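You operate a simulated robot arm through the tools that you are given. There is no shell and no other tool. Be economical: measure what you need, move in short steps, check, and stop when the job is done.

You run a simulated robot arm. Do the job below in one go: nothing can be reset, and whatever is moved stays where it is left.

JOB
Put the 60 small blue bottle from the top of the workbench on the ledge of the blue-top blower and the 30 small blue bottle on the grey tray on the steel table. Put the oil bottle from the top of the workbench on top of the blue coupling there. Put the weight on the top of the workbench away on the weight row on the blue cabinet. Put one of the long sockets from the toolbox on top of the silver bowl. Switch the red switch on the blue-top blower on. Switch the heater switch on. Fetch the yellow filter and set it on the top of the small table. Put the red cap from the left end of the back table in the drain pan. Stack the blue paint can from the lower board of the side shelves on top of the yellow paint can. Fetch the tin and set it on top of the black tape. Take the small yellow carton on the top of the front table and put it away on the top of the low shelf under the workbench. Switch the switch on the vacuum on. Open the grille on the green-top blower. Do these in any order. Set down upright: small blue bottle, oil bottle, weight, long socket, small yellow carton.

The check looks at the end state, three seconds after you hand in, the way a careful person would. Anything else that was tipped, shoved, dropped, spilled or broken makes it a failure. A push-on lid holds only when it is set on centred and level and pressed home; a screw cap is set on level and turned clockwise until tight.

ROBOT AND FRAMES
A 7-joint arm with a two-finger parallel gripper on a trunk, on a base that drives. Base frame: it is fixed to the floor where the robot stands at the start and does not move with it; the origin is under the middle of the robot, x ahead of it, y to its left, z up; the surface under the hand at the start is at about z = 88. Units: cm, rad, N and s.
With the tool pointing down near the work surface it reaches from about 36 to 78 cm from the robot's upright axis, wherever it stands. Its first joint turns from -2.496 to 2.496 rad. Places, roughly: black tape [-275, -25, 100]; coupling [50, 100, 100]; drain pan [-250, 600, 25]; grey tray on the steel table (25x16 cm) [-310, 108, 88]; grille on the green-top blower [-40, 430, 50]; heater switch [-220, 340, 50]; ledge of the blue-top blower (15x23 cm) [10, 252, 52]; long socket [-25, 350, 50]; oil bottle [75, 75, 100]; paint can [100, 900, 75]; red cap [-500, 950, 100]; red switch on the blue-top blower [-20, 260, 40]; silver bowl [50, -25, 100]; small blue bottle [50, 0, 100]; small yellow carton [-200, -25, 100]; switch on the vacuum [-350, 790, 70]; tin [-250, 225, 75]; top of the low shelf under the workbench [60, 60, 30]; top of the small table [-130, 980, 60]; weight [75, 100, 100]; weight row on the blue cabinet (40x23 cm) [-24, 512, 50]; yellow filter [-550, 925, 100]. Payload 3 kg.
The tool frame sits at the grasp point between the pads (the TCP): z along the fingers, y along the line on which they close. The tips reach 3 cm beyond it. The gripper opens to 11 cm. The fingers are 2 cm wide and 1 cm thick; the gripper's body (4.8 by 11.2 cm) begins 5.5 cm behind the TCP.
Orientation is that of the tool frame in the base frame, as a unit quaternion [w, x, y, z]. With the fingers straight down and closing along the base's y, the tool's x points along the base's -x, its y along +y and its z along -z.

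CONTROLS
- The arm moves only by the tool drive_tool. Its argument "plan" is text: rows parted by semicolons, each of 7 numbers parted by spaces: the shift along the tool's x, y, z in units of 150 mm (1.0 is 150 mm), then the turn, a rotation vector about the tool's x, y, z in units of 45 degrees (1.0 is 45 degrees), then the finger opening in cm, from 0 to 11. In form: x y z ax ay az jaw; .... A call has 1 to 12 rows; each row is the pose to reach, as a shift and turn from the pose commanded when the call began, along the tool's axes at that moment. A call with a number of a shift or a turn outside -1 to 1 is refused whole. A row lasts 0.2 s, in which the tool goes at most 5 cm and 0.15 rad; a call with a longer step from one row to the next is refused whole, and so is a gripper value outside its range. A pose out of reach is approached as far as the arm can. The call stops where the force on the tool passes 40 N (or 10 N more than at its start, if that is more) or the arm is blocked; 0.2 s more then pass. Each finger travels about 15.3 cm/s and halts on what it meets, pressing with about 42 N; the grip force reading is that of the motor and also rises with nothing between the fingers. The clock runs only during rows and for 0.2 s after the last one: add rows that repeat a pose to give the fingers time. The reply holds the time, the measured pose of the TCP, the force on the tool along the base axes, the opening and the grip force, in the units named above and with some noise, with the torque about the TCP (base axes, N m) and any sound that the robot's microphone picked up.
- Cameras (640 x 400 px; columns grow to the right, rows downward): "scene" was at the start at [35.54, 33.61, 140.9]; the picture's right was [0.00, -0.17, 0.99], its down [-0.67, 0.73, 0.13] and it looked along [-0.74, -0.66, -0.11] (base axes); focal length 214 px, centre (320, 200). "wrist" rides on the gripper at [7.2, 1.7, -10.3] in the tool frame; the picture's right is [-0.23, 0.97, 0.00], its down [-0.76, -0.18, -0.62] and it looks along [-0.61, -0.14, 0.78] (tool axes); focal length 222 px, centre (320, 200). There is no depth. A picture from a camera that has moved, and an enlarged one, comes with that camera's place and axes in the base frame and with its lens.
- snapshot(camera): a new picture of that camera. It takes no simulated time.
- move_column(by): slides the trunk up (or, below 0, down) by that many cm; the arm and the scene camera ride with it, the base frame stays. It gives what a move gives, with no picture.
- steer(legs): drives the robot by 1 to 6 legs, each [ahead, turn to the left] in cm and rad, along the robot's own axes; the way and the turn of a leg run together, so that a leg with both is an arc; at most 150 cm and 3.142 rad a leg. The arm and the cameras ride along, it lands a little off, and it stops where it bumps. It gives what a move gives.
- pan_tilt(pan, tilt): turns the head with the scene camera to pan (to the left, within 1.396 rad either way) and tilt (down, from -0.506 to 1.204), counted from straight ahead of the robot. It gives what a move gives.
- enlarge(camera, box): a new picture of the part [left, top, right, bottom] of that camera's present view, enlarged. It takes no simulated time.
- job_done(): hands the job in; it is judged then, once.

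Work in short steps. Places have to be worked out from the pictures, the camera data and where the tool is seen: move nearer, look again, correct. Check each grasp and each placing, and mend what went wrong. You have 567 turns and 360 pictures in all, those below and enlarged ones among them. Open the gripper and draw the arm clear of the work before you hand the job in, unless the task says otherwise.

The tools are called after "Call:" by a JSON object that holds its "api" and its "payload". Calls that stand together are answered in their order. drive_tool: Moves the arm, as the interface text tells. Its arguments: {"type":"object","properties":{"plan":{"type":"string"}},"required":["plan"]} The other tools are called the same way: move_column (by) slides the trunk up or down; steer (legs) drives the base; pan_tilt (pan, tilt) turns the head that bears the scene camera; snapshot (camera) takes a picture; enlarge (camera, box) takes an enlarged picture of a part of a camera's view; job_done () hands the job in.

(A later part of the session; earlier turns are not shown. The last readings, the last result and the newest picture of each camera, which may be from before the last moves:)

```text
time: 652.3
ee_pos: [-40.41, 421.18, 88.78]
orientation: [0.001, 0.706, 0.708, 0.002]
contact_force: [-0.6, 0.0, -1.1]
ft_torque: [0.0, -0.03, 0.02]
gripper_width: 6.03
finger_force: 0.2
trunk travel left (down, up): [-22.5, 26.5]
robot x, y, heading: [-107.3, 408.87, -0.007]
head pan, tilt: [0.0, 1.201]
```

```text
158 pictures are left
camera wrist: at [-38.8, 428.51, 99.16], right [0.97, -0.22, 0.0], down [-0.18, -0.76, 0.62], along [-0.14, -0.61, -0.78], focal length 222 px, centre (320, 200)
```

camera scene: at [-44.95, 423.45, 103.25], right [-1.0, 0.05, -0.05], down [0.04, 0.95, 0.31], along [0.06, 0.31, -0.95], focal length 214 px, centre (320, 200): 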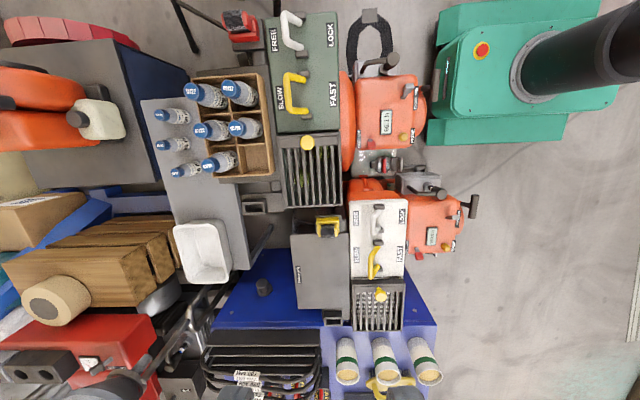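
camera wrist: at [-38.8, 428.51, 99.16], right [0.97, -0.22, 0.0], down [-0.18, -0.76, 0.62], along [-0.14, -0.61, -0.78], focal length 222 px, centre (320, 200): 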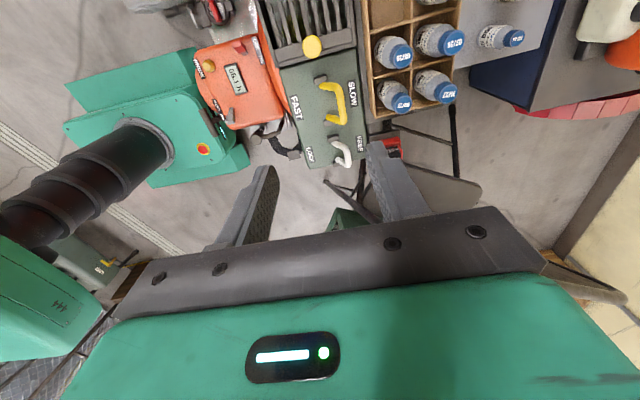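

Going down onto the knob again with the arm lower relative to the trunk.

Call:
{"api": "drive_tool", "payload": {"plan": "0.15 -0.005 0.2 0 0 0 6; 0.307 -0.005 0.45 0 0 0 6; 0.307 -0.005 0.75 0 0 0 6; 0.307 -0.005 1 0 0 0 6"}}

Call:
{"api": "drive_tool", "payload": {"plan": "0 0 0.3 0 0 0 6; 0 0 0.6 0 0 0 6; 0 0 0.85 0 0 0 6; 0 0 0.97 0 0 0 6; 0 0 1 0 0 0 6"}}

Call:
{"api": "snapshot", "payload": {"camera": "wrist"}}

```text
time: 653.3
ee_pos: [-40.36, 425.91, 73.63]
orientation: [0.002, 0.706, 0.708, 0.002]
contact_force: [0.1, -0.2, 0.1]
ft_torque: [-0.01, 0.01, 0.02]
gripper_width: 5.97
finger_force: 0.1
trunk travel left (down, up): [-22.5, 26.5]
robot x, y, heading: [-107.41, 408.94, -0.004]
head pan, tilt: [0.0, 1.201]
```

```text
time: 654.5
ee_pos: [-43.69, 422.64, 62.87]
orientation: [0.001, 0.706, 0.709, 0.002]
contact_force: [0.1, 1.3, 0.0]
ft_torque: [-0.15, -0.04, -0.03]
gripper_width: 6.0
finger_force: 0.0
out of reach, approached as far as the arm can: row 1, 2, 3, 4, 5
trunk travel left (down, up): [-22.5, 26.5]
robot x, y, heading: [-107.74, 409.03, -0.002]
head pan, tilt: [0.0, 1.201]
```

```text
157 pictures are left
camera wrist: at [-42.1, 429.89, 73.28], right [0.97, -0.22, 0.0], down [-0.18, -0.76, 0.62], along [-0.14, -0.61, -0.78], focal length 222 px, centre (320, 200)
```

wrist: 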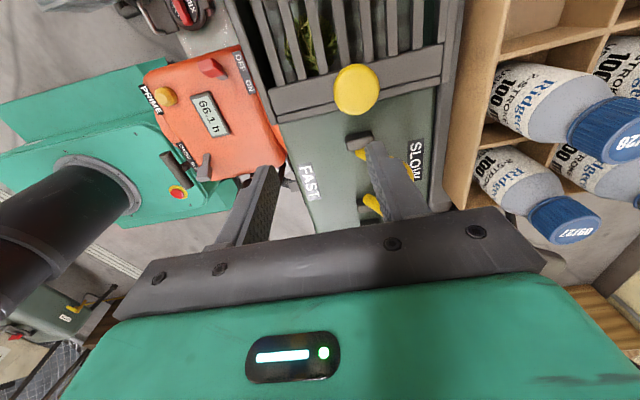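

Reach is longest at mid height, and the wrist turn may be the limiter. I flip the hand 180° (other way round) and come back to the knob with the trunk low.

Call:
{"api": "drive_tool", "payload": {"plan": "0 0 -0.2 0 0 -0.167 6; 0 0 -0.4 0 0 -0.333 6; 0 0 -0.6 0 0 -0.5 6; 0 0 -0.8 0 0 -0.667 6; 0 0 -1 0 0 -0.833 6; 0 0 -1 0 0 -1 6"}}

Call:
{"api": "drive_tool", "payload": {"plan": "0 0 0 0 0 -0.167 6; 0 0 0 0 0 -0.333 6; 0 0 0 0 0 -0.5 6; 0 0 0 0 0 -0.667 6; 0 0 0 0 0 -0.833 6; 0 0 0 0 0 -1 6"}}

Call:
{"api": "drive_tool", "payload": {"plan": "0 0 0 0 0 -0.167 6; 0 0 0 0 0 -0.333 6; 0 0 0 0 0 -0.5 6; 0 0 0 0 0 -0.667 6; 0 0 0 0 0 -0.833 6; 0 0 0 0 0 -1 6"}}

Call:
{"api": "drive_tool", "payload": {"plan": "0 0 0 0 0 -0.167 6; 0 0 0 0 0 -0.333 6; 0 0 0 0 0 -0.5 6; 0 0 0 0 0 -0.667 6; 0 0 0 0 0 -0.833 6; 0 0 0 0 0 -1 6"}}

Call:
{"api": "snapshot", "payload": {"camera": "wrist"}}

```text
time: 655.9
ee_pos: [-43.66, 422.36, 78.09]
orientation: [0.002, 0.381, 0.925, 0.0]
contact_force: [-0.8, -0.5, -0.7]
ft_torque: [-0.01, -0.01, -0.04]
gripper_width: 6.01
finger_force: 0.0
trunk travel left (down, up): [-22.5, 26.5]
robot x, y, heading: [-107.43, 408.58, -0.006]
head pan, tilt: [0.0, 1.201]
```

```text
time: 657.3
ee_pos: [-43.79, 422.31, 78.08]
orientation: [0.001, -0.003, 1.0, 0.0]
contact_force: [-0.3, 0.5, -0.7]
ft_torque: [-0.03, -0.03, 0.02]
gripper_width: 5.99
finger_force: 0.1
trunk travel left (down, up): [-22.5, 26.5]
robot x, y, heading: [-107.34, 408.95, -0.005]
head pan, tilt: [0.0, 1.201]
```

```text
time: 658.7
ee_pos: [-55.75, 423.21, 76.94]
orientation: [0.019, -0.374, 0.927, -0.013]
contact_force: [0.8, -0.5, -0.2]
ft_torque: [0.05, 0.05, 0.0]
gripper_width: 6.01
finger_force: 0.0
out of reach, approached as far as the arm can: row 2, 3, 4, 5, 6
trunk travel left (down, up): [-22.5, 26.5]
robot x, y, heading: [-107.28, 409.21, -0.01]
head pan, tilt: [0.0, 1.201]
```

```text
time: 660.1
ee_pos: [-66.83, 426.12, 70.98]
orientation: [0.016, -0.665, 0.747, -0.017]
contact_force: [1.2, -0.8, 0.9]
ft_torque: [0.03, 0.0, 0.0]
gripper_width: 6.0
finger_force: 0.1
out of reach, approached as far as the arm can: row 1, 2, 3, 4, 5, 6
trunk travel left (down, up): [-22.5, 26.5]
robot x, y, heading: [-107.57, 409.04, -0.008]
head pan, tilt: [0.0, 1.201]
```

```text
156 pictures are left
camera wrist: at [-69.86, 419.24, 81.39], right [-0.94, 0.34, -0.05], down [0.24, 0.74, 0.63], along [0.25, 0.58, -0.77], focal length 222 px, centre (320, 200)
```

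wrist: 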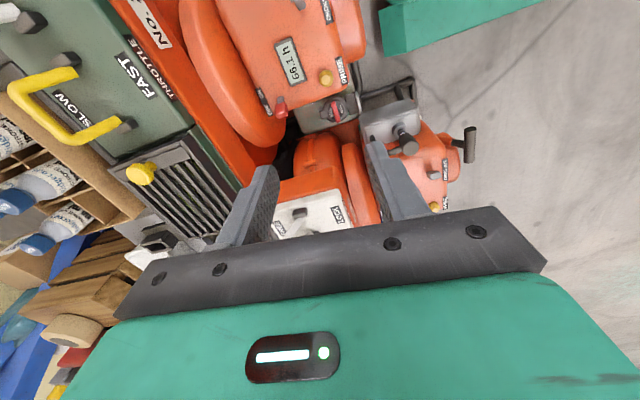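

Counter-clockwise wrist travel is what's restricted in the present elbow posture. From this pose I try extending outward again to see whether the elbow re-adapts.

Call:
{"api": "drive_tool", "payload": {"plan": "-0.03 -0.25 -0.1 0 0 0 6; -0.06 -0.5 -0.2 0 0 0 6; -0.08 -0.75 -0.3 0 0 0 6; -0.11 -0.98 -0.4 0 0 0 6"}}

Call:
{"api": "move_column", "payload": {"by": 20}}

Call:
{"api": "pan_tilt", "payload": {"pan": 1.39, "tilt": 0.6}}

Call:
{"api": "snapshot", "payload": {"camera": "scene"}}

```text
time: 661.1
ee_pos: [-58.15, 426.04, 73.35]
orientation: [0.093, -0.642, 0.759, -0.051]
contact_force: [-0.7, 0.5, -1.5]
ft_torque: [-0.01, 0.03, 0.01]
gripper_width: 6.02
finger_force: 0.1
out of reach, approached as far as the arm can: row 1, 2, 3, 4
trunk travel left (down, up): [-22.5, 26.5]
robot x, y, heading: [-107.52, 409.52, -0.005]
head pan, tilt: [0.0, 1.201]
```

```text
time: 663.3
ee_pos: [-58.17, 426.0, 93.25]
orientation: [0.093, -0.642, 0.759, -0.05]
contact_force: [0.2, -0.1, 0.0]
ft_torque: [0.0, 0.0, 0.01]
gripper_width: 6.01
finger_force: 0.0
trunk travel left (down, up): [-42.5, 6.5]
robot x, y, heading: [-107.58, 409.15, -0.005]
head pan, tilt: [0.0, 1.201]
```

```text
time: 664.8
ee_pos: [-58.01, 425.98, 93.42]
orientation: [0.092, -0.642, 0.759, -0.051]
contact_force: [0.2, -0.4, 0.3]
ft_torque: [0.02, 0.01, -0.01]
gripper_width: 6.0
finger_force: 0.1
trunk travel left (down, up): [-42.5, 6.5]
robot x, y, heading: [-107.72, 409.23, -0.013]
head pan, tilt: [1.389, 0.6]
```

```text
155 pictures are left
camera scene: at [-67.64, 432.35, 103.44], right [0.38, 0.01, -0.93], down [0.39, -0.91, 0.15], along [-0.84, -0.41, -0.35], focal length 214 px, centre (320, 200)
```

scene: 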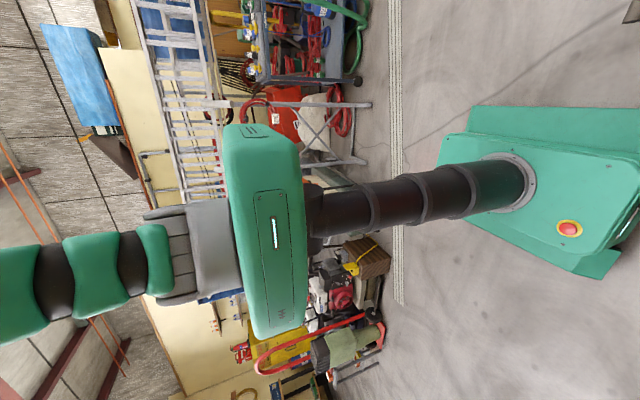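

I rotate the hand back clockwise to the working orientation (jaws along x) in steps.

Call:
{"api": "drive_tool", "payload": {"plan": "0 0 0 0 0 0.167 6; 0 0 0 0 0 0.333 6; 0 0 0 0 0 0.5 6; 0 0 0 0 0 0.667 6; 0 0 0 0 0 0.833 6; 0 0 0 0 0 1 6"}}

Call:
{"api": "drive_tool", "payload": {"plan": "0 0 0 0 0 0.167 6; 0 0 0 0 0 0.333 6; 0 0 0 0 0 0.5 6; 0 0 0 0 0 0.667 6; 0 0 0 0 0 0.833 6; 0 0 0 0 0 1 6"}}

Call:
{"api": "drive_tool", "payload": {"plan": "0 0 0 0 0 0.167 6; 0 0 0 0 0 0.333 6; 0 0 0 0 0 0.5 6; 0 0 0 0 0 0.667 6; 0 0 0 0 0 0.833 6; 0 0 0 0 0 1 6"}}

Call:
{"api": "move_column", "payload": {"by": -34}}

```text
time: 666.2
ee_pos: [-58.24, 426.08, 93.34]
orientation: [0.104, -0.303, 0.947, -0.012]
contact_force: [0.1, 0.1, 0.0]
ft_torque: [0.0, 0.01, 0.02]
gripper_width: 6.01
finger_force: 0.0
trunk travel left (down, up): [-42.5, 6.5]
robot x, y, heading: [-107.78, 408.78, -0.006]
head pan, tilt: [1.389, 0.6]
```

```text
time: 667.6
ee_pos: [-58.12, 425.98, 93.38]
orientation: [0.102, 0.084, 0.991, 0.029]
contact_force: [-0.5, 0.2, -1.3]
ft_torque: [-0.02, 0.02, 0.02]
gripper_width: 6.01
finger_force: 0.0
trunk travel left (down, up): [-42.5, 6.5]
robot x, y, heading: [-107.29, 408.77, -0.002]
head pan, tilt: [1.389, 0.6]
```

```text
time: 669.0
ee_pos: [-58.1, 426.1, 93.45]
orientation: [0.082, 0.457, 0.883, 0.065]
contact_force: [-0.2, 0.1, 0.0]
ft_torque: [-0.03, 0.01, -0.01]
gripper_width: 6.0
finger_force: 0.1
trunk travel left (down, up): [-42.5, 6.5]
robot x, y, heading: [-107.71, 409.25, -0.004]
head pan, tilt: [1.389, 0.6]
```

```text
time: 672.4
ee_pos: [-58.3, 425.97, 59.45]
orientation: [0.081, 0.455, 0.884, 0.065]
contact_force: [-0.5, 0.2, -0.4]
ft_torque: [0.02, 0.0, -0.03]
gripper_width: 6.0
finger_force: 0.1
trunk travel left (down, up): [-8.5, 40.5]
robot x, y, heading: [-107.52, 408.87, -0.004]
head pan, tilt: [1.389, 0.6]
```

Call:
{"api": "drive_tool", "payload": {"plan": "0 0 -0.2 0.048 0.021 0.15 6; 0 0 -0.4 0.096 0.043 0.3 6; 0 0 -0.6 0.144 0.064 0.45 6; 0 0 -0.8 0.19 0.085 0.6 6; 0 0 -0.9 0.24 0.107 0.78 6"}}

Call:
{"api": "pan_tilt", "payload": {"pan": 0, "tilt": 1.2}}

Call:
{"api": "drive_tool", "payload": {"plan": "0.2 0.25 0 0 0 0 6; 0.4 0.5 0 0 0 0 6; 0.6 0.75 0 0 0 0 6; 0.8 0.95 0 0 0 0 6"}}

Call:
{"api": "drive_tool", "payload": {"plan": "0.15 0.1 0 0 0 0 6; 0.3 0.2 0 0 0 0 6; 0.45 0.25 0 0 0 0 6; 0.6 0.25 0 0 0 0 6"}}

```text
time: 673.6
ee_pos: [-61.03, 425.58, 72.72]
orientation: [-0.021, 0.704, 0.71, 0.025]
contact_force: [-0.1, 0.4, -0.7]
ft_torque: [0.0, 0.0, 0.02]
gripper_width: 6.03
finger_force: 0.1
trunk travel left (down, up): [-8.5, 40.5]
robot x, y, heading: [-107.67, 408.82, -0.004]
head pan, tilt: [1.389, 0.6]
```

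```text
time: 675.1
ee_pos: [-60.91, 425.54, 72.56]
orientation: [-0.02, 0.702, 0.711, 0.024]
contact_force: [-0.7, 0.3, -0.3]
ft_torque: [0.02, 0.01, -0.03]
gripper_width: 6.01
finger_force: 0.1
trunk travel left (down, up): [-8.5, 40.5]
robot x, y, heading: [-107.77, 409.07, -0.007]
head pan, tilt: [0.0, 1.201]
```

```text
time: 676.1
ee_pos: [-46.86, 437.64, 73.47]
orientation: [-0.02, 0.702, 0.711, 0.023]
contact_force: [-0.6, 0.4, 0.0]
ft_torque: [0.02, 0.02, -0.01]
gripper_width: 6.0
finger_force: 0.1
trunk travel left (down, up): [-8.5, 40.5]
robot x, y, heading: [-107.78, 409.04, -0.006]
head pan, tilt: [0.0, 1.201]
```

```text
time: 677.1
ee_pos: [-44.18, 443.05, 73.91]
orientation: [-0.021, 0.703, 0.711, 0.024]
contact_force: [-0.4, -0.4, -0.3]
ft_torque: [-0.06, -0.01, -0.01]
gripper_width: 6.02
finger_force: 0.1
out of reach, approached as far as the arm can: row 3, 4
trunk travel left (down, up): [-8.5, 40.5]
robot x, y, heading: [-107.66, 409.02, -0.003]
head pan, tilt: [0.0, 1.201]
```

In free air the limit is ~72 cm for a vertical hand. A 15° outward pitch (along x) should gain ~7 cm of wrist reach, so I regrip the knob with that pitch.

Call:
{"api": "drive_tool", "payload": {"plan": "-0.25 0 0.05 -0.08 -0.02 0 5; -0.5 0 0.1 -0.16 -0.04 0 5; -0.75 0.02 0.15 -0.24 -0.06 0 5; -1 0.05 0.2 -0.327 -0.081 0 5"}}

Call:
{"api": "snapshot", "payload": {"camera": "wrist"}}

```text
time: 678.1
ee_pos: [-43.21, 428.03, 70.09]
orientation: [0.091, 0.7, 0.702, 0.092]
contact_force: [0.5, 1.6, -0.6]
ft_torque: [-0.04, 0.0, -0.02]
gripper_width: 4.98
finger_force: 0.1
trunk travel left (down, up): [-8.5, 40.5]
robot x, y, heading: [-107.55, 409.31, -0.005]
head pan, tilt: [0.0, 1.201]
```

```text
154 pictures are left
camera wrist: at [-44.38, 435.38, 80.6], right [0.94, -0.23, 0.25], down [-0.33, -0.76, 0.56], along [0.07, -0.61, -0.79], focal length 222 px, centre (320, 200)
```

wrist: 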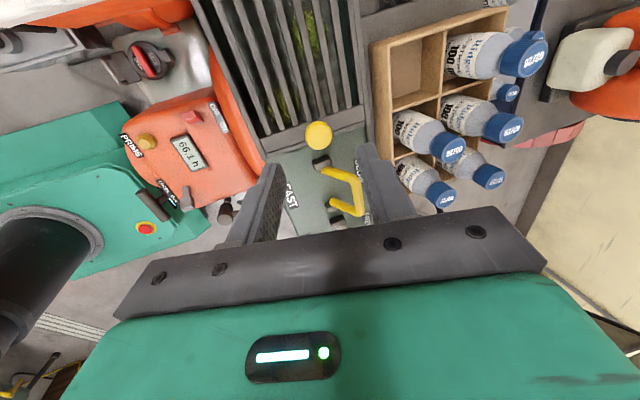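

Pitch set. I come in along the tool axis over the knob with 5 cm opening.

Call:
{"api": "drive_tool", "payload": {"plan": "-0.08 -0.03 0.2 0 0 0 5; -0.153 -0.063 0.45 0 0 0 5; -0.153 -0.063 0.65 0 0 0 5; -0.153 -0.063 0.75 0 0 0 4.4; -0.153 -0.063 0.8 0 0 0 4.2; -0.153 -0.063 0.83 0 0 0 4.2"}}

Call:
{"api": "snapshot", "payload": {"camera": "wrist"}}

```text
time: 679.5
ee_pos: [-41.06, 425.71, 58.37]
orientation: [0.093, 0.701, 0.701, 0.093]
contact_force: [-16.4, -6.8, 32.9]
ft_torque: [-0.16, 1.4, 0.18]
gripper_width: 4.55
finger_force: 4.1
trunk travel left (down, up): [-8.5, 40.5]
robot x, y, heading: [-107.72, 409.18, -0.006]
head pan, tilt: [0.0, 1.201]
stopped in row 6: the force on the tool passed its limit at 46 N (the readings are from after the stop); the commanded pose is now the measured one
```

```text
153 pictures are left
camera wrist: at [-42.19, 433.03, 68.89], right [0.94, -0.23, 0.26], down [-0.33, -0.76, 0.55], along [0.07, -0.6, -0.79], focal length 222 px, centre (320, 200)
```

wrist: 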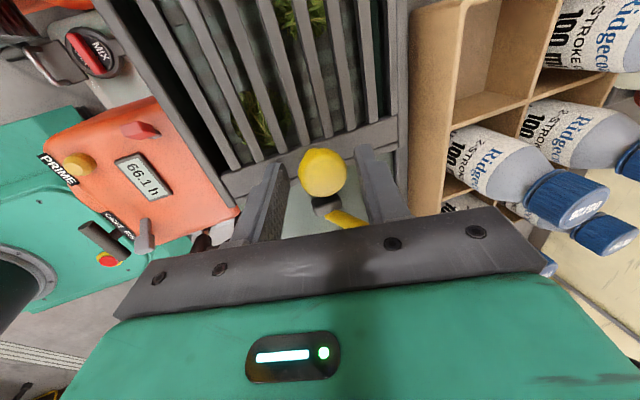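

The finger touches the frame; I back off 3 mm, close on the knob, and then follow the fitted hinge arc.

Call:
{"api": "drive_tool", "payload": {"plan": "0 0 -0.03 0 0 0 4; 0 0 -0.03 0 0 0 2; 0 0 -0.03 0 0 0 2; 0 0 -0.03 0 0 0 2"}}

Call:
{"api": "drive_tool", "payload": {"plan": "0.03 0.03 -0.12 0 0 0 2; 0.077 0.065 -0.24 0 0 0 2; 0.14 0.095 -0.35 0 0 0 2; 0.215 0.122 -0.455 0 0 0 2; 0.305 0.147 -0.545 0 0 0 2; 0.407 0.168 -0.626 0 0 0 2; 0.52 0.186 -0.69 0 0 0 2; 0.637 0.2 -0.744 0 0 0 2; 0.76 0.21 -0.778 0 0 0 2; 0.893 0.215 -0.8 0 0 0 2"}}

Call:
{"api": "snapshot", "payload": {"camera": "wrist"}}

```text
time: 680.5
ee_pos: [-40.92, 425.82, 58.56]
orientation: [0.093, 0.7, 0.702, 0.094]
contact_force: [18.9, 5.6, -2.9]
ft_torque: [0.0, -0.14, 0.04]
gripper_width: 2.88
finger_force: 44.8
trunk travel left (down, up): [-8.5, 40.5]
robot x, y, heading: [-107.52, 409.19, -0.011]
head pan, tilt: [0.0, 1.201]
```

```text
time: 682.7
ee_pos: [-41.19, 439.32, 71.18]
orientation: [0.092, 0.7, 0.702, 0.095]
contact_force: [-17.9, -7.4, 6.8]
ft_torque: [-1.11, 0.41, -0.01]
gripper_width: 2.87
finger_force: 44.9
trunk travel left (down, up): [-8.5, 40.5]
robot x, y, heading: [-107.86, 408.74, -0.004]
head pan, tilt: [0.0, 1.201]
```

```text
152 pictures are left
camera wrist: at [-42.33, 446.53, 81.6], right [0.94, -0.23, 0.25], down [-0.33, -0.76, 0.55], along [0.07, -0.6, -0.79], focal length 222 px, centre (320, 200)
```

wrist: 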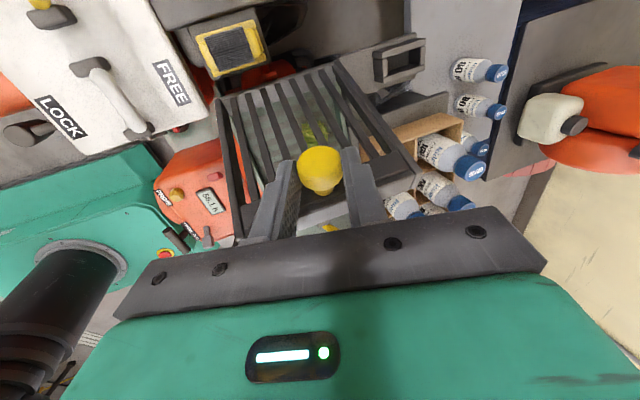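

At ~75° with no reach problem. I continue over the top to ~115°.

Call:
{"api": "drive_tool", "payload": {"plan": "0.08 -0.01 -0.005 0 0 0 2; 0.17 -0.01 0 0 0 0 2; 0.26 -0.01 0.007 0 0 0 2; 0.34 -0.015 0.025 0 0 0 2; 0.42 -0.025 0.05 0 0 0 2; 0.507 -0.032 0.084 0 0 0 2; 0.58 -0.042 0.125 0 0 0 2; 0.65 -0.055 0.17 0 0 0 2"}}

Call:
{"api": "snapshot", "payload": {"camera": "wrist"}}

```text
time: 684.5
ee_pos: [-41.25, 448.84, 68.16]
orientation: [0.092, 0.701, 0.701, 0.094]
contact_force: [25.1, 5.4, 10.4]
ft_torque: [-0.07, -0.3, 0.04]
gripper_width: 3.31
finger_force: 12.4
trunk travel left (down, up): [-8.5, 40.5]
robot x, y, heading: [-107.63, 409.31, -0.007]
head pan, tilt: [0.0, 1.201]
```

```text
151 pictures are left
camera wrist: at [-42.23, 456.12, 78.64], right [0.94, -0.23, 0.25], down [-0.33, -0.76, 0.55], along [0.07, -0.61, -0.79], focal length 222 px, centre (320, 200)
```

wrist: 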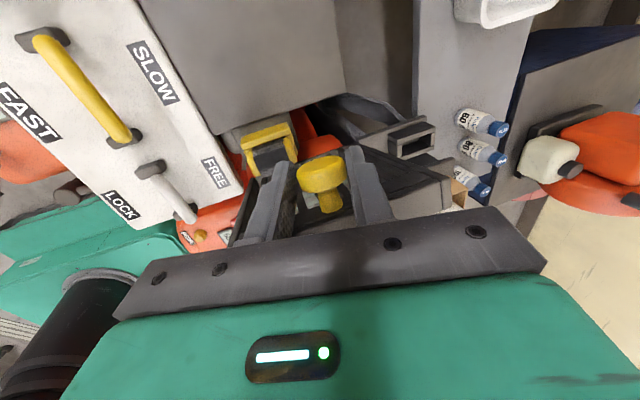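

The grille is now past vertical. I open the jaws, rise, and check that it stays open.

Call:
{"api": "drive_tool", "payload": {"plan": "0 0 0 0 0 0 4; 0 0 0 0 0 0 5.5; 0 0 -0.05 0 0 0 6; 0.05 0 -0.25 0 0 0 6; 0.1 0 -0.55 0 0 0 6; 0.1 0 -0.85 0 0 0 6"}}

Call:
{"api": "move_column", "payload": {"by": 25}}

Call:
{"api": "pan_tilt", "payload": {"pan": 0, "tilt": 0}}

Call:
{"api": "snapshot", "payload": {"camera": "wrist"}}

```text
time: 685.9
ee_pos: [-44.7, 450.08, 80.58]
orientation: [0.092, 0.701, 0.702, 0.092]
contact_force: [1.5, -0.5, -0.5]
ft_torque: [-0.02, 0.0, -0.03]
gripper_width: 6.0
finger_force: 0.0
trunk travel left (down, up): [-8.5, 40.5]
robot x, y, heading: [-107.35, 408.95, -0.004]
head pan, tilt: [0.0, 1.201]
```

```text
time: 688.4
ee_pos: [-44.6, 450.15, 105.58]
orientation: [0.092, 0.7, 0.702, 0.093]
contact_force: [-0.2, 0.6, 0.4]
ft_torque: [0.05, 0.01, 0.0]
gripper_width: 6.0
finger_force: 0.0
trunk travel left (down, up): [-33.5, 15.5]
robot x, y, heading: [-108.05, 409.33, -0.004]
head pan, tilt: [0.0, 1.201]
```

```text
time: 689.8
ee_pos: [-44.51, 450.16, 105.6]
orientation: [0.093, 0.7, 0.702, 0.093]
contact_force: [-1.0, 0.0, 0.2]
ft_torque: [0.01, -0.03, 0.04]
gripper_width: 5.98
finger_force: 0.1
trunk travel left (down, up): [-33.5, 15.5]
robot x, y, heading: [-107.2, 409.19, -0.002]
head pan, tilt: [0.0, 0.0]
```

```text
150 pictures are left
camera wrist: at [-45.69, 457.48, 116.08], right [0.94, -0.23, 0.25], down [-0.33, -0.76, 0.55], along [0.07, -0.61, -0.79], focal length 222 px, centre (320, 200)
```

wrist: 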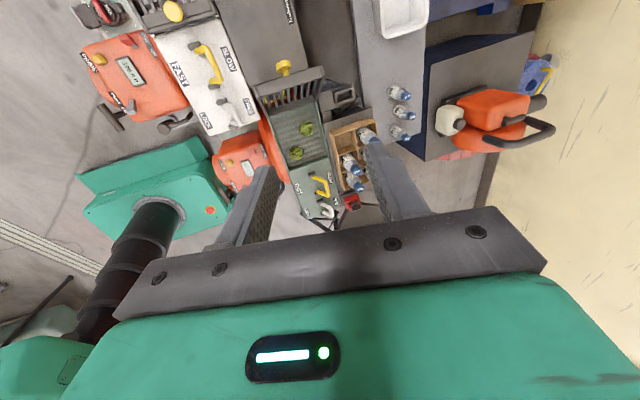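

The grille stays open. Next the long socket from the toolbox on the chair: I raise the hand and reposition to about (-105,378).

Call:
{"api": "move_column", "payload": {"by": 15}}

Call:
{"api": "steer", "payload": {"legs": [[-14, 0], [0, -1.2], [28, 0], [0, 1.2]]}}

Call:
{"api": "pan_tilt", "payload": {"pan": 0.5, "tilt": -0.2}}

Call:
{"api": "snapshot", "payload": {"camera": "scene"}}

```text
time: 691.6
ee_pos: [-44.65, 450.25, 120.51]
orientation: [0.092, 0.701, 0.701, 0.095]
contact_force: [-0.8, -0.3, 0.3]
ft_torque: [-0.02, 0.03, -0.01]
gripper_width: 6.05
finger_force: 0.1
trunk travel left (down, up): [-48.5, 0.5]
robot x, y, heading: [-107.51, 409.22, -0.005]
head pan, tilt: [0.0, 0.0]
```

```text
time: 700.5
ee_pos: [-47.99, 423.5, 120.57]
orientation: [0.093, 0.706, 0.696, 0.092]
contact_force: [-1.0, 0.1, 0.2]
ft_torque: [0.05, 0.0, 0.0]
gripper_width: 6.0
finger_force: 0.0
trunk travel left (down, up): [-48.5, 0.5]
robot x, y, heading: [-112.03, 382.81, -0.02]
head pan, tilt: [0.0, 0.0]
```

```text
time: 701.5
ee_pos: [-47.94, 423.53, 120.64]
orientation: [0.093, 0.706, 0.696, 0.093]
contact_force: [-0.2, -0.9, 0.2]
ft_torque: [-0.03, -0.02, 0.01]
gripper_width: 6.02
finger_force: 0.0
trunk travel left (down, up): [-48.5, 0.5]
robot x, y, heading: [-111.38, 382.41, -0.015]
head pan, tilt: [0.499, -0.201]
```

```text
149 pictures are left
camera scene: at [-45.41, 410.64, 127.31], right [-0.72, 0.01, -0.69], down [0.15, 0.98, -0.14], along [0.67, -0.21, -0.71], focal length 214 px, centre (320, 200)
```

scene: 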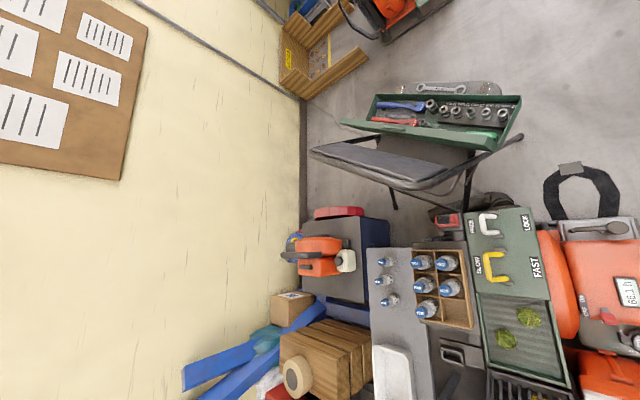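

The toolbox and chair haven't moved. I drive 6 cm closer, level the hand and bring it toward the sockets.

Call:
{"api": "steer", "payload": {"legs": [[6, 0]]}}

Call:
{"api": "drive_tool", "payload": {"plan": "-0.25 0 0 0.09 0 0 6; -0.5 0 0 0.18 0 0 6; -0.75 0 0 0.27 0 0 6; -1 0 0 0.335 0 0 6"}}

Call:
{"api": "drive_tool", "payload": {"plan": "-0.3 0 0.05 0 0 0 6; -0.6 0 0.1 0 0 0 6; -0.9 0 0.15 0 0 0 6; -1 0 0.4 0 0 0 6"}}

Call:
{"api": "pan_tilt", "payload": {"pan": 0, "tilt": 0}}

Call:
{"api": "snapshot", "payload": {"camera": "scene"}}

```text
time: 702.4
ee_pos: [-42.06, 423.27, 120.58]
orientation: [0.093, 0.705, 0.697, 0.092]
contact_force: [0.1, 0.2, -0.1]
ft_torque: [-0.01, 0.01, -0.02]
gripper_width: 6.02
finger_force: 0.0
trunk travel left (down, up): [-48.5, 0.5]
robot x, y, heading: [-105.49, 382.22, -0.015]
head pan, tilt: [0.499, -0.201]
```

```text
time: 703.4
ee_pos: [-42.56, 408.38, 120.45]
orientation: [0.0, 0.712, 0.702, 0.0]
contact_force: [-0.9, -0.1, 0.1]
ft_torque: [-0.02, 0.01, 0.01]
gripper_width: 5.98
finger_force: 0.1
trunk travel left (down, up): [-48.5, 0.5]
robot x, y, heading: [-105.52, 382.5, -0.016]
head pan, tilt: [0.499, -0.201]
```

```text
time: 704.4
ee_pos: [-42.45, 393.3, 114.72]
orientation: [-0.001, 0.711, 0.703, 0.0]
contact_force: [0.2, -0.8, -0.1]
ft_torque: [0.04, -0.04, 0.0]
gripper_width: 5.96
finger_force: 0.1
trunk travel left (down, up): [-48.5, 0.5]
robot x, y, heading: [-105.65, 382.3, -0.02]
head pan, tilt: [0.499, -0.201]
```

```text
time: 705.4
ee_pos: [-42.38, 393.36, 114.6]
orientation: [-0.001, 0.712, 0.702, 0.0]
contact_force: [0.5, -0.4, -0.5]
ft_torque: [-0.01, 0.01, 0.02]
gripper_width: 6.01
finger_force: 0.0
trunk travel left (down, up): [-48.5, 0.5]
robot x, y, heading: [-105.72, 382.24, -0.016]
head pan, tilt: [0.0, 0.0]
```

```text
148 pictures are left
camera scene: at [-42.23, 382.3, 118.82], right [-1.0, 0.01, 0.0], down [0.01, 1.0, 0.0], along [0.0, 0.0, -1.0], focal length 214 px, centre (320, 200)
```

scene: 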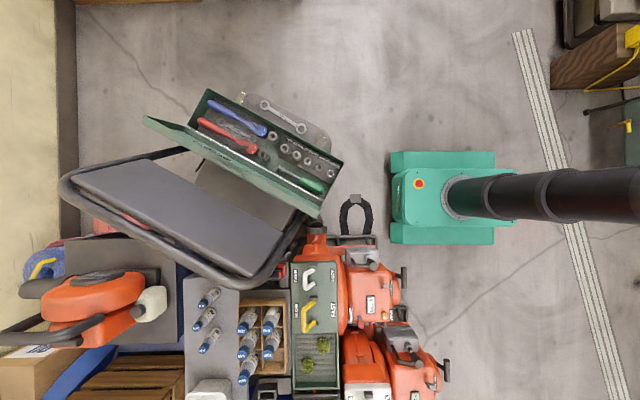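

I zoom in on the sockets.

Call:
{"api": "enlarge", "payload": {"camera": "scene", "box": [180, 80, 360, 215]}}

```text
2.96 times, centred on (270, 148) of scene
camera zoom: at [-42.23, 382.3, 118.82], right [-1.0, 0.01, 0.0], down [0.01, 1.0, 0.0], along [0.0, 0.0, -1.0], focal length 636 px, centre (468, 356)
```

zoom: 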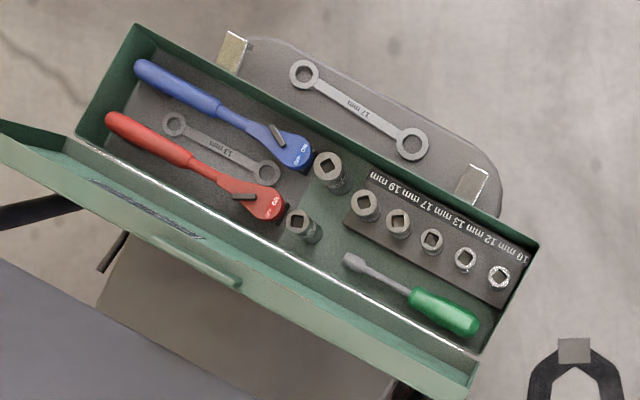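

The two free-standing long sockets are at about (-26.8,369.7) and (-29.2,364.9), top z≈60. I shift the base to about (-97,352) to reach them.

Call:
{"api": "steer", "payload": {"legs": [[-9, 0], [0, -1.2], [25, 0], [0, 1.2], [9, 0]]}}

Call:
{"api": "snapshot", "payload": {"camera": "scene"}}

```text
time: 714.7
ee_pos: [-33.39, 370.39, 114.68]
orientation: [-0.001, 0.708, 0.706, 0.002]
contact_force: [0.2, -0.2, -0.3]
ft_torque: [0.07, -0.02, -0.01]
gripper_width: 6.0
finger_force: 0.1
trunk travel left (down, up): [-48.5, 0.5]
robot x, y, heading: [-95.97, 357.12, -0.008]
head pan, tilt: [0.0, 0.0]
```

```text
146 pictures are left
camera scene: at [-33.02, 359.16, 118.8], right [-1.0, 0.0, 0.0], down [0.0, 1.0, 0.0], along [0.0, 0.0, -1.0], focal length 214 px, centre (320, 200)
```

scene: 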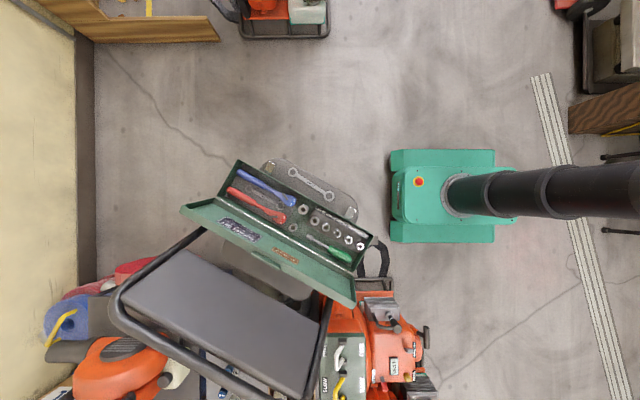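

I move the hand so the head camera is above the sockets and lower, for a close look.

Call:
{"api": "drive_tool", "payload": {"plan": "0.15 0.18 0.2 0 0 0 6; 0.3 0.36 0.4 0 0 0 6; 0.44 0.5 0.6 0 0 0 6; 0.44 0.5 0.85 0 0 0 6"}}

Call:
{"api": "move_column", "payload": {"by": -15}}

Call:
{"api": "snapshot", "payload": {"camera": "scene"}}

Call:
{"api": "enlarge", "payload": {"camera": "scene", "box": [240, 130, 400, 250]}}

```text
time: 715.7
ee_pos: [-27.34, 372.88, 102.35]
orientation: [-0.001, 0.708, 0.706, 0.0]
contact_force: [0.0, -0.2, 0.3]
ft_torque: [0.08, 0.03, 0.0]
gripper_width: 6.01
finger_force: 0.0
out of reach, approached as far as the arm can: row 3, 4
trunk travel left (down, up): [-48.5, 0.5]
robot x, y, heading: [-96.57, 357.39, -0.004]
head pan, tilt: [0.0, 0.0]
```

```text
time: 717.5
ee_pos: [-27.41, 373.08, 87.43]
orientation: [-0.001, 0.708, 0.706, 0.001]
contact_force: [0.4, -0.2, -1.4]
ft_torque: [0.0, 0.01, 0.01]
gripper_width: 6.01
finger_force: 0.0
trunk travel left (down, up): [-33.5, 15.5]
robot x, y, heading: [-96.4, 357.73, -0.008]
head pan, tilt: [0.0, 0.0]
```

```text
145 pictures are left
camera scene: at [-27.02, 361.98, 91.61], right [-1.0, 0.0, 0.0], down [0.0, 1.0, 0.0], along [0.0, 0.0, -1.0], focal length 214 px, centre (320, 200)
```

scene: 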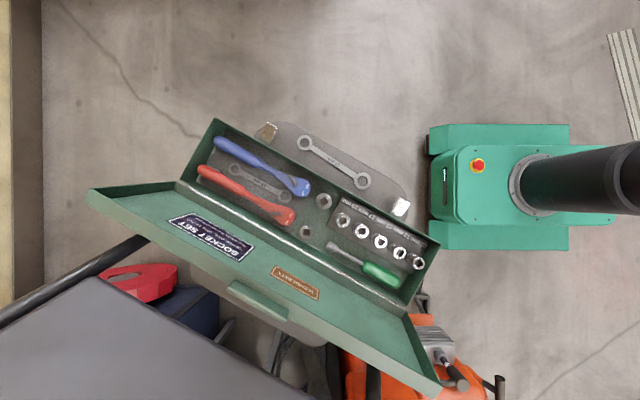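

```text
3.33 times, centred on (320, 190) of scene
camera zoom: at [-27.02, 361.98, 91.61], right [-1.0, 0.0, 0.0], down [0.0, 1.0, 0.0], along [0.0, 0.0, -1.0], focal length 715 px, centre (320, 233)
```

zoom: 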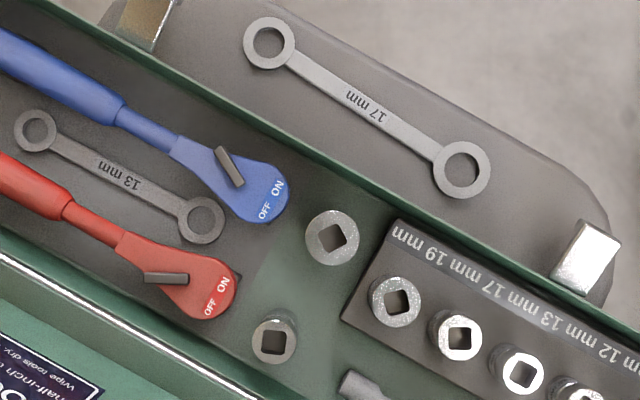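

Target: the thicker long socket at (-27.6,362.2). I align the jaws with the toolbox's long axis (27° clockwise) over it and lower with the trunk.

Call:
{"api": "drive_tool", "payload": {"plan": "-0.18 0 0 0 0 0.15 5; -0.36 0 0 0 0 0.3 5; -0.54 0 0 0 0 0.45 5; -0.727 -0.013 0 0 0 0.6 5"}}

Call:
{"api": "move_column", "payload": {"by": -22}}

Call:
{"api": "snapshot", "payload": {"camera": "wrist"}}

```text
time: 718.5
ee_pos: [-27.77, 362.28, 87.39]
orientation: [0.0, 0.853, 0.522, 0.0]
contact_force: [0.2, 1.3, -0.8]
ft_torque: [-0.04, -0.03, 0.04]
gripper_width: 5.01
finger_force: 0.1
trunk travel left (down, up): [-33.5, 15.5]
robot x, y, heading: [-96.64, 357.63, -0.011]
head pan, tilt: [0.0, 0.0]
```

```text
time: 720.8
ee_pos: [-27.6, 362.23, 65.36]
orientation: [0.0, 0.853, 0.522, 0.0]
contact_force: [-0.1, -0.1, 0.7]
ft_torque: [0.0, 0.0, -0.03]
gripper_width: 5.01
finger_force: 0.1
trunk travel left (down, up): [-11.5, 37.5]
robot x, y, heading: [-96.25, 357.22, -0.008]
head pan, tilt: [0.0, 0.0]
```

```text
143 pictures are left
camera wrist: at [-22.83, 367.9, 75.8], right [0.76, -0.65, 0.0], down [-0.51, -0.6, 0.62], along [-0.4, -0.48, -0.78], focal length 222 px, centre (320, 200)
```

wrist: 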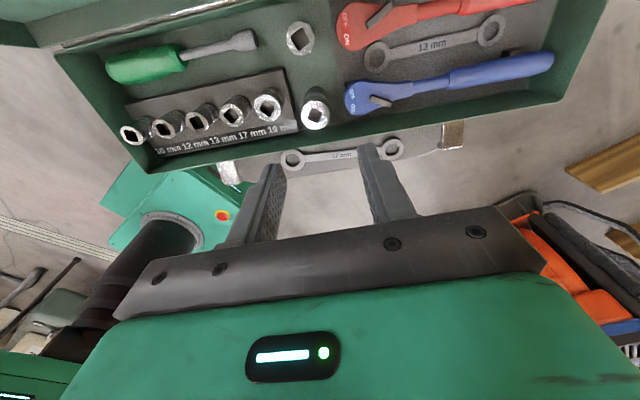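

Socket top ≈53.6. I descend so the tips reach ≈51 and close.

Call:
{"api": "drive_tool", "payload": {"plan": "0 0 0.25 0 0 0 5; 0 0 0.5 0 0 0 5; 0 0 0.68 0 0 0 5; 0 0 0.76 0 0 0 5; 0 0 0.76 0 0 0 3; 0 0 0.76 0 0 0 1.5; 0 0 0.76 0 0 0 1.5"}}

Call:
{"api": "snapshot", "payload": {"camera": "wrist"}}

```text
time: 722.4
ee_pos: [-28.64, 360.79, 55.59]
orientation: [0.001, 0.854, 0.521, -0.001]
contact_force: [-0.1, 0.2, 0.1]
ft_torque: [0.0, 0.02, -0.03]
gripper_width: 1.51
finger_force: 0.1
out of reach, approached as far as the arm can: row 3, 4, 5, 6, 7
trunk travel left (down, up): [-11.5, 37.5]
robot x, y, heading: [-96.75, 357.39, -0.009]
head pan, tilt: [0.0, 0.0]
```

```text
142 pictures are left
camera wrist: at [-23.89, 366.46, 66.05], right [0.76, -0.65, 0.0], down [-0.51, -0.6, 0.62], along [-0.4, -0.48, -0.78], focal length 222 px, centre (320, 200)
```

wrist: 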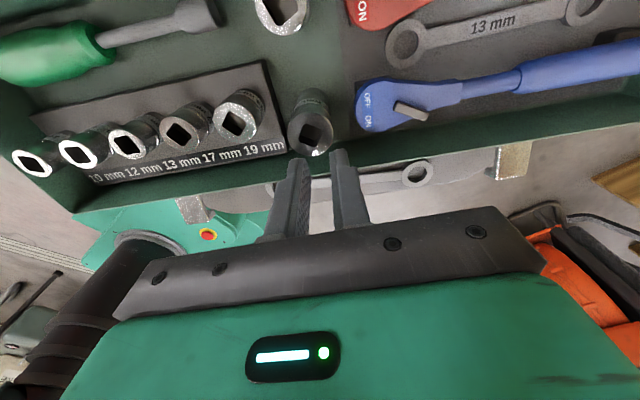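

Reach slipped at this height and the jaws closed beside the socket. I open, go up with the arm, and lower the trunk fully to work at a better arm height.

Call:
{"api": "drive_tool", "payload": {"plan": "0 0 -0.2 0 0 0 5; 0.03 0.02 -0.45 0 0 0 5; 0.06 0.04 -0.7 0 0 0 5; 0.1 0.05 -0.9 0 0 0 5"}}

Call:
{"api": "move_column", "payload": {"by": -11}}

Call:
{"api": "snapshot", "payload": {"camera": "wrist"}}

```text
time: 723.4
ee_pos: [-27.28, 361.56, 69.2]
orientation: [0.0, 0.854, 0.521, 0.0]
contact_force: [0.4, -0.3, -0.1]
ft_torque: [-0.03, -0.02, 0.01]
gripper_width: 5.0
finger_force: 0.0
trunk travel left (down, up): [-11.5, 37.5]
robot x, y, heading: [-96.4, 357.62, -0.009]
head pan, tilt: [0.0, 0.0]
```

```text
time: 724.8
ee_pos: [-27.27, 361.68, 58.16]
orientation: [-0.001, 0.854, 0.521, 0.0]
contact_force: [-0.6, -0.5, 0.0]
ft_torque: [0.02, 0.02, 0.01]
gripper_width: 5.0
finger_force: 0.1
trunk travel left (down, up): [-0.5, 48.5]
robot x, y, heading: [-96.12, 357.49, -0.009]
head pan, tilt: [0.0, 0.0]
```

```text
141 pictures are left
camera wrist: at [-22.45, 367.36, 68.65], right [0.76, -0.65, 0.0], down [-0.51, -0.6, 0.62], along [-0.4, -0.48, -0.78], focal length 222 px, centre (320, 200)
```

wrist: 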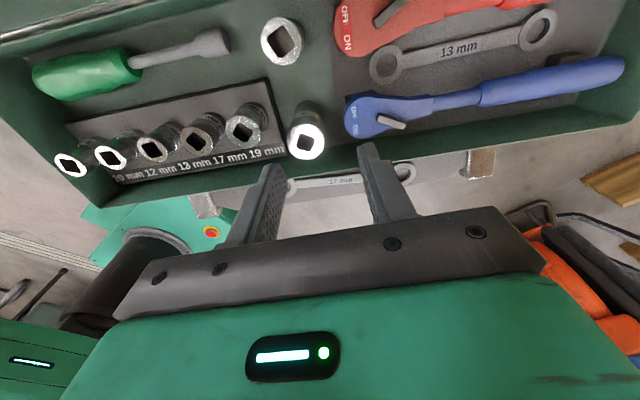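

Call:
{"api": "drive_tool", "payload": {"plan": "0.047 -0.039 0.1 0 0 0 5; 0.047 -0.039 0.2 0 0 0 5; 0.047 -0.039 0.29 0 0 0 5"}}

Call:
{"api": "snapshot", "payload": {"camera": "wrist"}}

```text
time: 725.6
ee_pos: [-27.46, 362.6, 53.77]
orientation: [0.001, 0.854, 0.521, 0.0]
contact_force: [0.2, 0.2, 0.0]
ft_torque: [0.02, -0.01, 0.02]
gripper_width: 5.02
finger_force: 0.0
trunk travel left (down, up): [-0.5, 48.5]
robot x, y, heading: [-96.52, 357.25, -0.003]
head pan, tilt: [0.0, 0.0]
```

```text
140 pictures are left
camera wrist: at [-22.74, 368.27, 64.28], right [0.76, -0.65, 0.0], down [-0.51, -0.6, 0.62], along [-0.4, -0.47, -0.78], focal length 222 px, centre (320, 200)
```

wrist: 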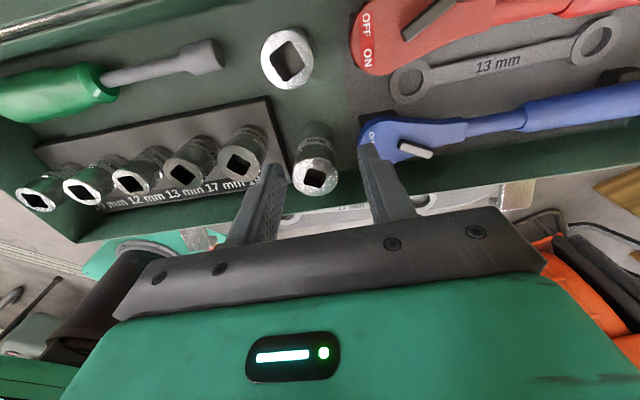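

The socket is between the fingers. I close and lift.

Call:
{"api": "drive_tool", "payload": {"plan": "0 0 0 0 0 0 3.5; 0 0 0 0 0 0 1.5; 0 0 0 0 0 0 1.5; 0 0 0 0 0 0 1.5"}}

Call:
{"api": "drive_tool", "payload": {"plan": "0 0 -0.15 0 0 0 1.5; 0 0 -0.4 0 0 0 1.5; 0 0 -0.65 0 0 0 1.5; 0 0 -0.9 0 0 0 1.5"}}

Call:
{"api": "snapshot", "payload": {"camera": "wrist"}}

```text
time: 726.6
ee_pos: [-27.62, 362.56, 53.96]
orientation: [-0.001, 0.853, 0.522, 0.001]
contact_force: [-6.7, 5.9, 5.3]
ft_torque: [0.36, 0.52, -0.1]
gripper_width: 2.95
finger_force: 42.2
trunk travel left (down, up): [-0.5, 48.5]
robot x, y, heading: [-96.7, 357.75, -0.007]
head pan, tilt: [0.0, 0.0]
```

```text
time: 727.6
ee_pos: [-27.44, 362.61, 67.27]
orientation: [0.0, 0.853, 0.521, 0.0]
contact_force: [0.3, -0.1, -2.1]
ft_torque: [0.01, 0.02, 0.01]
gripper_width: 2.94
finger_force: 42.5
trunk travel left (down, up): [-0.5, 48.5]
robot x, y, heading: [-96.42, 357.4, -0.009]
head pan, tilt: [0.0, 0.0]
```

```text
139 pictures are left
camera wrist: at [-22.66, 368.29, 77.65], right [0.76, -0.65, 0.0], down [-0.51, -0.6, 0.62], along [-0.4, -0.48, -0.78], focal length 222 px, centre (320, 200)
```

wrist: 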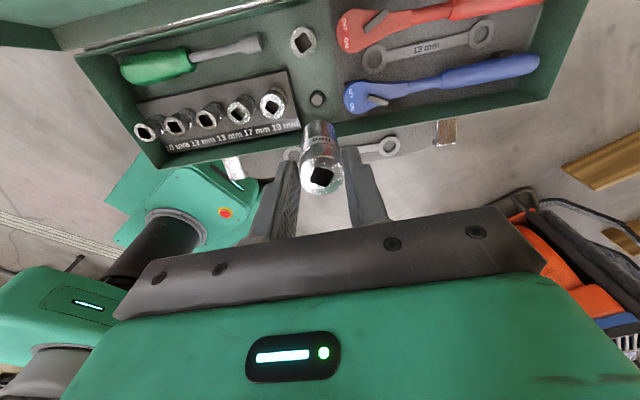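

Got the long socket (2.95 cm). I raise, retract, and drive toward the workbench's right end.

Call:
{"api": "move_column", "payload": {"by": 40}}

Call:
{"api": "drive_tool", "payload": {"plan": "-0.11 -0.22 -0.1 0 0 0 1.5; -0.23 -0.44 -0.2 0 0 0 1.5; -0.34 -0.67 -0.3 0 0 0 1.5; -0.456 -0.89 -0.4 0 0 0 1.5"}}

Call:
{"api": "steer", "payload": {"legs": [[-15, 0], [0, -1.56], [150, 0], [15, 0], [0, 0.78]]}}

Call:
{"api": "snapshot", "payload": {"camera": "scene"}}

```text
time: 731.5
ee_pos: [-27.39, 362.5, 107.14]
orientation: [0.0, 0.853, 0.522, -0.001]
contact_force: [0.4, -0.3, -1.8]
ft_torque: [0.02, -0.03, 0.01]
gripper_width: 2.91
finger_force: 42.1
trunk travel left (down, up): [-40.5, 8.5]
robot x, y, heading: [-96.31, 357.45, -0.009]
head pan, tilt: [0.0, 0.0]
```

```text
time: 732.5
ee_pos: [-42.43, 362.61, 113.32]
orientation: [0.0, 0.854, 0.521, 0.001]
contact_force: [0.3, 0.7, -2.1]
ft_torque: [0.0, 0.01, 0.0]
gripper_width: 2.91
finger_force: 41.2
trunk travel left (down, up): [-40.5, 8.5]
robot x, y, heading: [-96.36, 357.37, -0.007]
head pan, tilt: [0.0, 0.0]
```

```text
time: 747.9
ee_pos: [-68.9, 156.55, 113.35]
orientation: [0.001, 0.988, 0.153, 0.0]
contact_force: [-0.5, 0.0, -0.8]
ft_torque: [-0.01, -0.01, 0.0]
gripper_width: 2.9
finger_force: 42.1
trunk travel left (down, up): [-40.5, 8.5]
robot x, y, heading: [-112.89, 189.22, -0.799]
head pan, tilt: [0.0, 0.0]
```

```text
138 pictures are left
camera scene: at [-78.97, 153.17, 117.48], right [-0.3, 0.95, 0.0], down [0.95, 0.3, 0.0], along [0.0, 0.0, -1.0], focal length 214 px, centre (320, 200)
```

scene: 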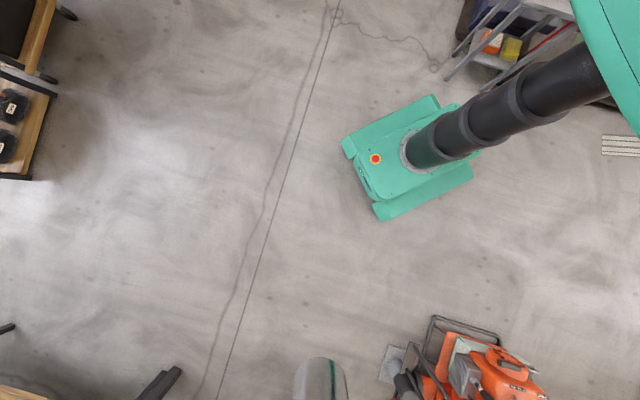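

Path clear. I continue to (-8,85), then south to y≈0 and face the bench.

Call:
{"api": "steer", "payload": {"legs": [[148, 0], [0, -0.77], [78, 0], [0, 1.57]]}}

Call:
{"api": "pan_tilt", "payload": {"pan": -0.3, "tilt": -0.3}}

Call:
{"api": "snapshot", "payload": {"camera": "scene"}}

```text
time: 763.6
ee_pos: [32.67, -20.67, 113.29]
orientation: [0.001, 0.976, 0.216, 0.0]
contact_force: [1.5, 1.0, -2.0]
ft_torque: [-0.03, 0.06, 0.0]
gripper_width: 2.88
finger_force: 41.5
trunk travel left (down, up): [-40.5, 8.5]
robot x, y, heading: [-14.88, 6.03, -0.778]
head pan, tilt: [0.0, 0.0]
stopped in leg 4: the robot was blocked; the commanded pose is now the measured one
```

```text
time: 764.4
ee_pos: [32.59, -20.78, 113.33]
orientation: [0.001, 0.976, 0.216, 0.0]
contact_force: [0.0, -0.5, -1.8]
ft_torque: [-0.03, -0.01, 0.0]
gripper_width: 2.91
finger_force: 41.7
trunk travel left (down, up): [-40.5, 8.5]
robot x, y, heading: [-14.86, 6.35, -0.775]
head pan, tilt: [-0.3, -0.3]
```

```text
137 pictures are left
camera scene: at [19.69, -24.48, 119.0], right [-0.4, 0.87, 0.29], down [0.83, 0.48, -0.28], along [-0.39, 0.13, -0.91], focal length 214 px, centre (320, 200)
```

scene: 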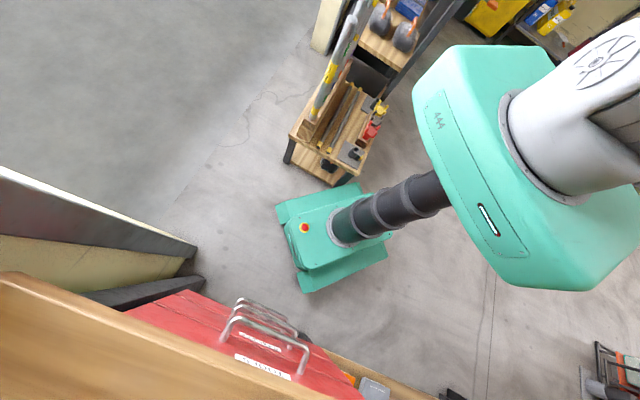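

The base is close to the rack, so I'll work from this stance. I turn the hand back toward its normal orientation to see the bench.

Call:
{"api": "drive_tool", "payload": {"plan": "0 0 0 0 0 -0.167 1.5; 0 0 0 0 0 -0.333 1.5; 0 0 0 0 0 -0.5 1.5; 0 0 0 0 0 -0.667 1.5; 0 0 0 0 0 -0.82 1.5"}}

Call:
{"api": "drive_tool", "payload": {"plan": "0 0 0 0 0 -0.167 1.5; 0 0 0 0 0 -0.333 1.5; 0 0 0 0 0 -0.5 1.5; 0 0 0 0 0 -0.667 1.5; 0 0 0 0 0 -0.82 1.5"}}

Call:
{"api": "drive_tool", "payload": {"plan": "0 0 0 0 0 -0.167 1.5; 0 0 0 0 0 -0.333 1.5; 0 0 0 0 0 -0.5 1.5; 0 0 0 0 0 -0.667 1.5; 0 0 0 0 0 -0.82 1.5"}}

Call:
{"api": "pan_tilt", "payload": {"pan": 0, "tilt": -0.3}}

Call:
{"api": "snapshot", "payload": {"camera": "scene"}}

```text
time: 765.6
ee_pos: [32.39, -20.7, 113.28]
orientation: [0.001, 0.857, 0.514, -0.001]
contact_force: [0.0, -0.6, -2.1]
ft_torque: [0.03, 0.03, 0.02]
gripper_width: 2.9
finger_force: 41.7
trunk travel left (down, up): [-40.5, 8.5]
robot x, y, heading: [-14.68, 6.27, -0.777]
head pan, tilt: [-0.3, -0.3]
```

```text
time: 766.8
ee_pos: [32.55, -20.78, 113.27]
orientation: [0.0, 0.651, 0.759, -0.001]
contact_force: [1.0, 0.7, -1.9]
ft_torque: [0.0, 0.02, 0.0]
gripper_width: 2.88
finger_force: 41.9
trunk travel left (down, up): [-40.5, 8.5]
robot x, y, heading: [-14.61, 6.54, -0.779]
head pan, tilt: [-0.3, -0.3]
```

```text
time: 768.0
ee_pos: [32.39, -20.88, 113.36]
orientation: [0.0, 0.377, 0.926, 0.0]
contact_force: [-0.3, 0.3, -2.5]
ft_torque: [-0.01, -0.04, -0.01]
gripper_width: 2.89
finger_force: 41.7
trunk travel left (down, up): [-40.5, 8.5]
robot x, y, heading: [-14.68, 6.07, -0.776]
head pan, tilt: [-0.3, -0.3]
```

```text
time: 768.8
ee_pos: [32.49, -20.85, 113.34]
orientation: [0.001, 0.378, 0.926, 0.0]
contact_force: [0.3, 0.6, -2.4]
ft_torque: [0.0, 0.01, -0.01]
gripper_width: 2.92
finger_force: 42.0
trunk travel left (down, up): [-40.5, 8.5]
robot x, y, heading: [-14.83, 6.11, -0.774]
head pan, tilt: [0.0, -0.3]
```

```text
136 pictures are left
camera scene: at [42.61, -30.4, 118.69], right [-0.7, -0.71, 0.0], down [-0.68, 0.67, -0.3], along [0.21, -0.21, -0.95], focal length 214 px, centre (320, 200)
```

scene: 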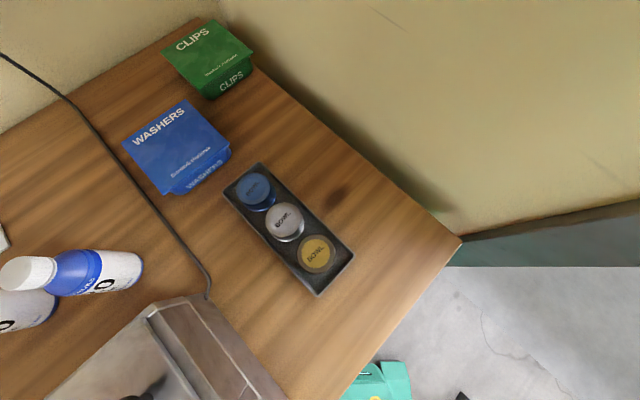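

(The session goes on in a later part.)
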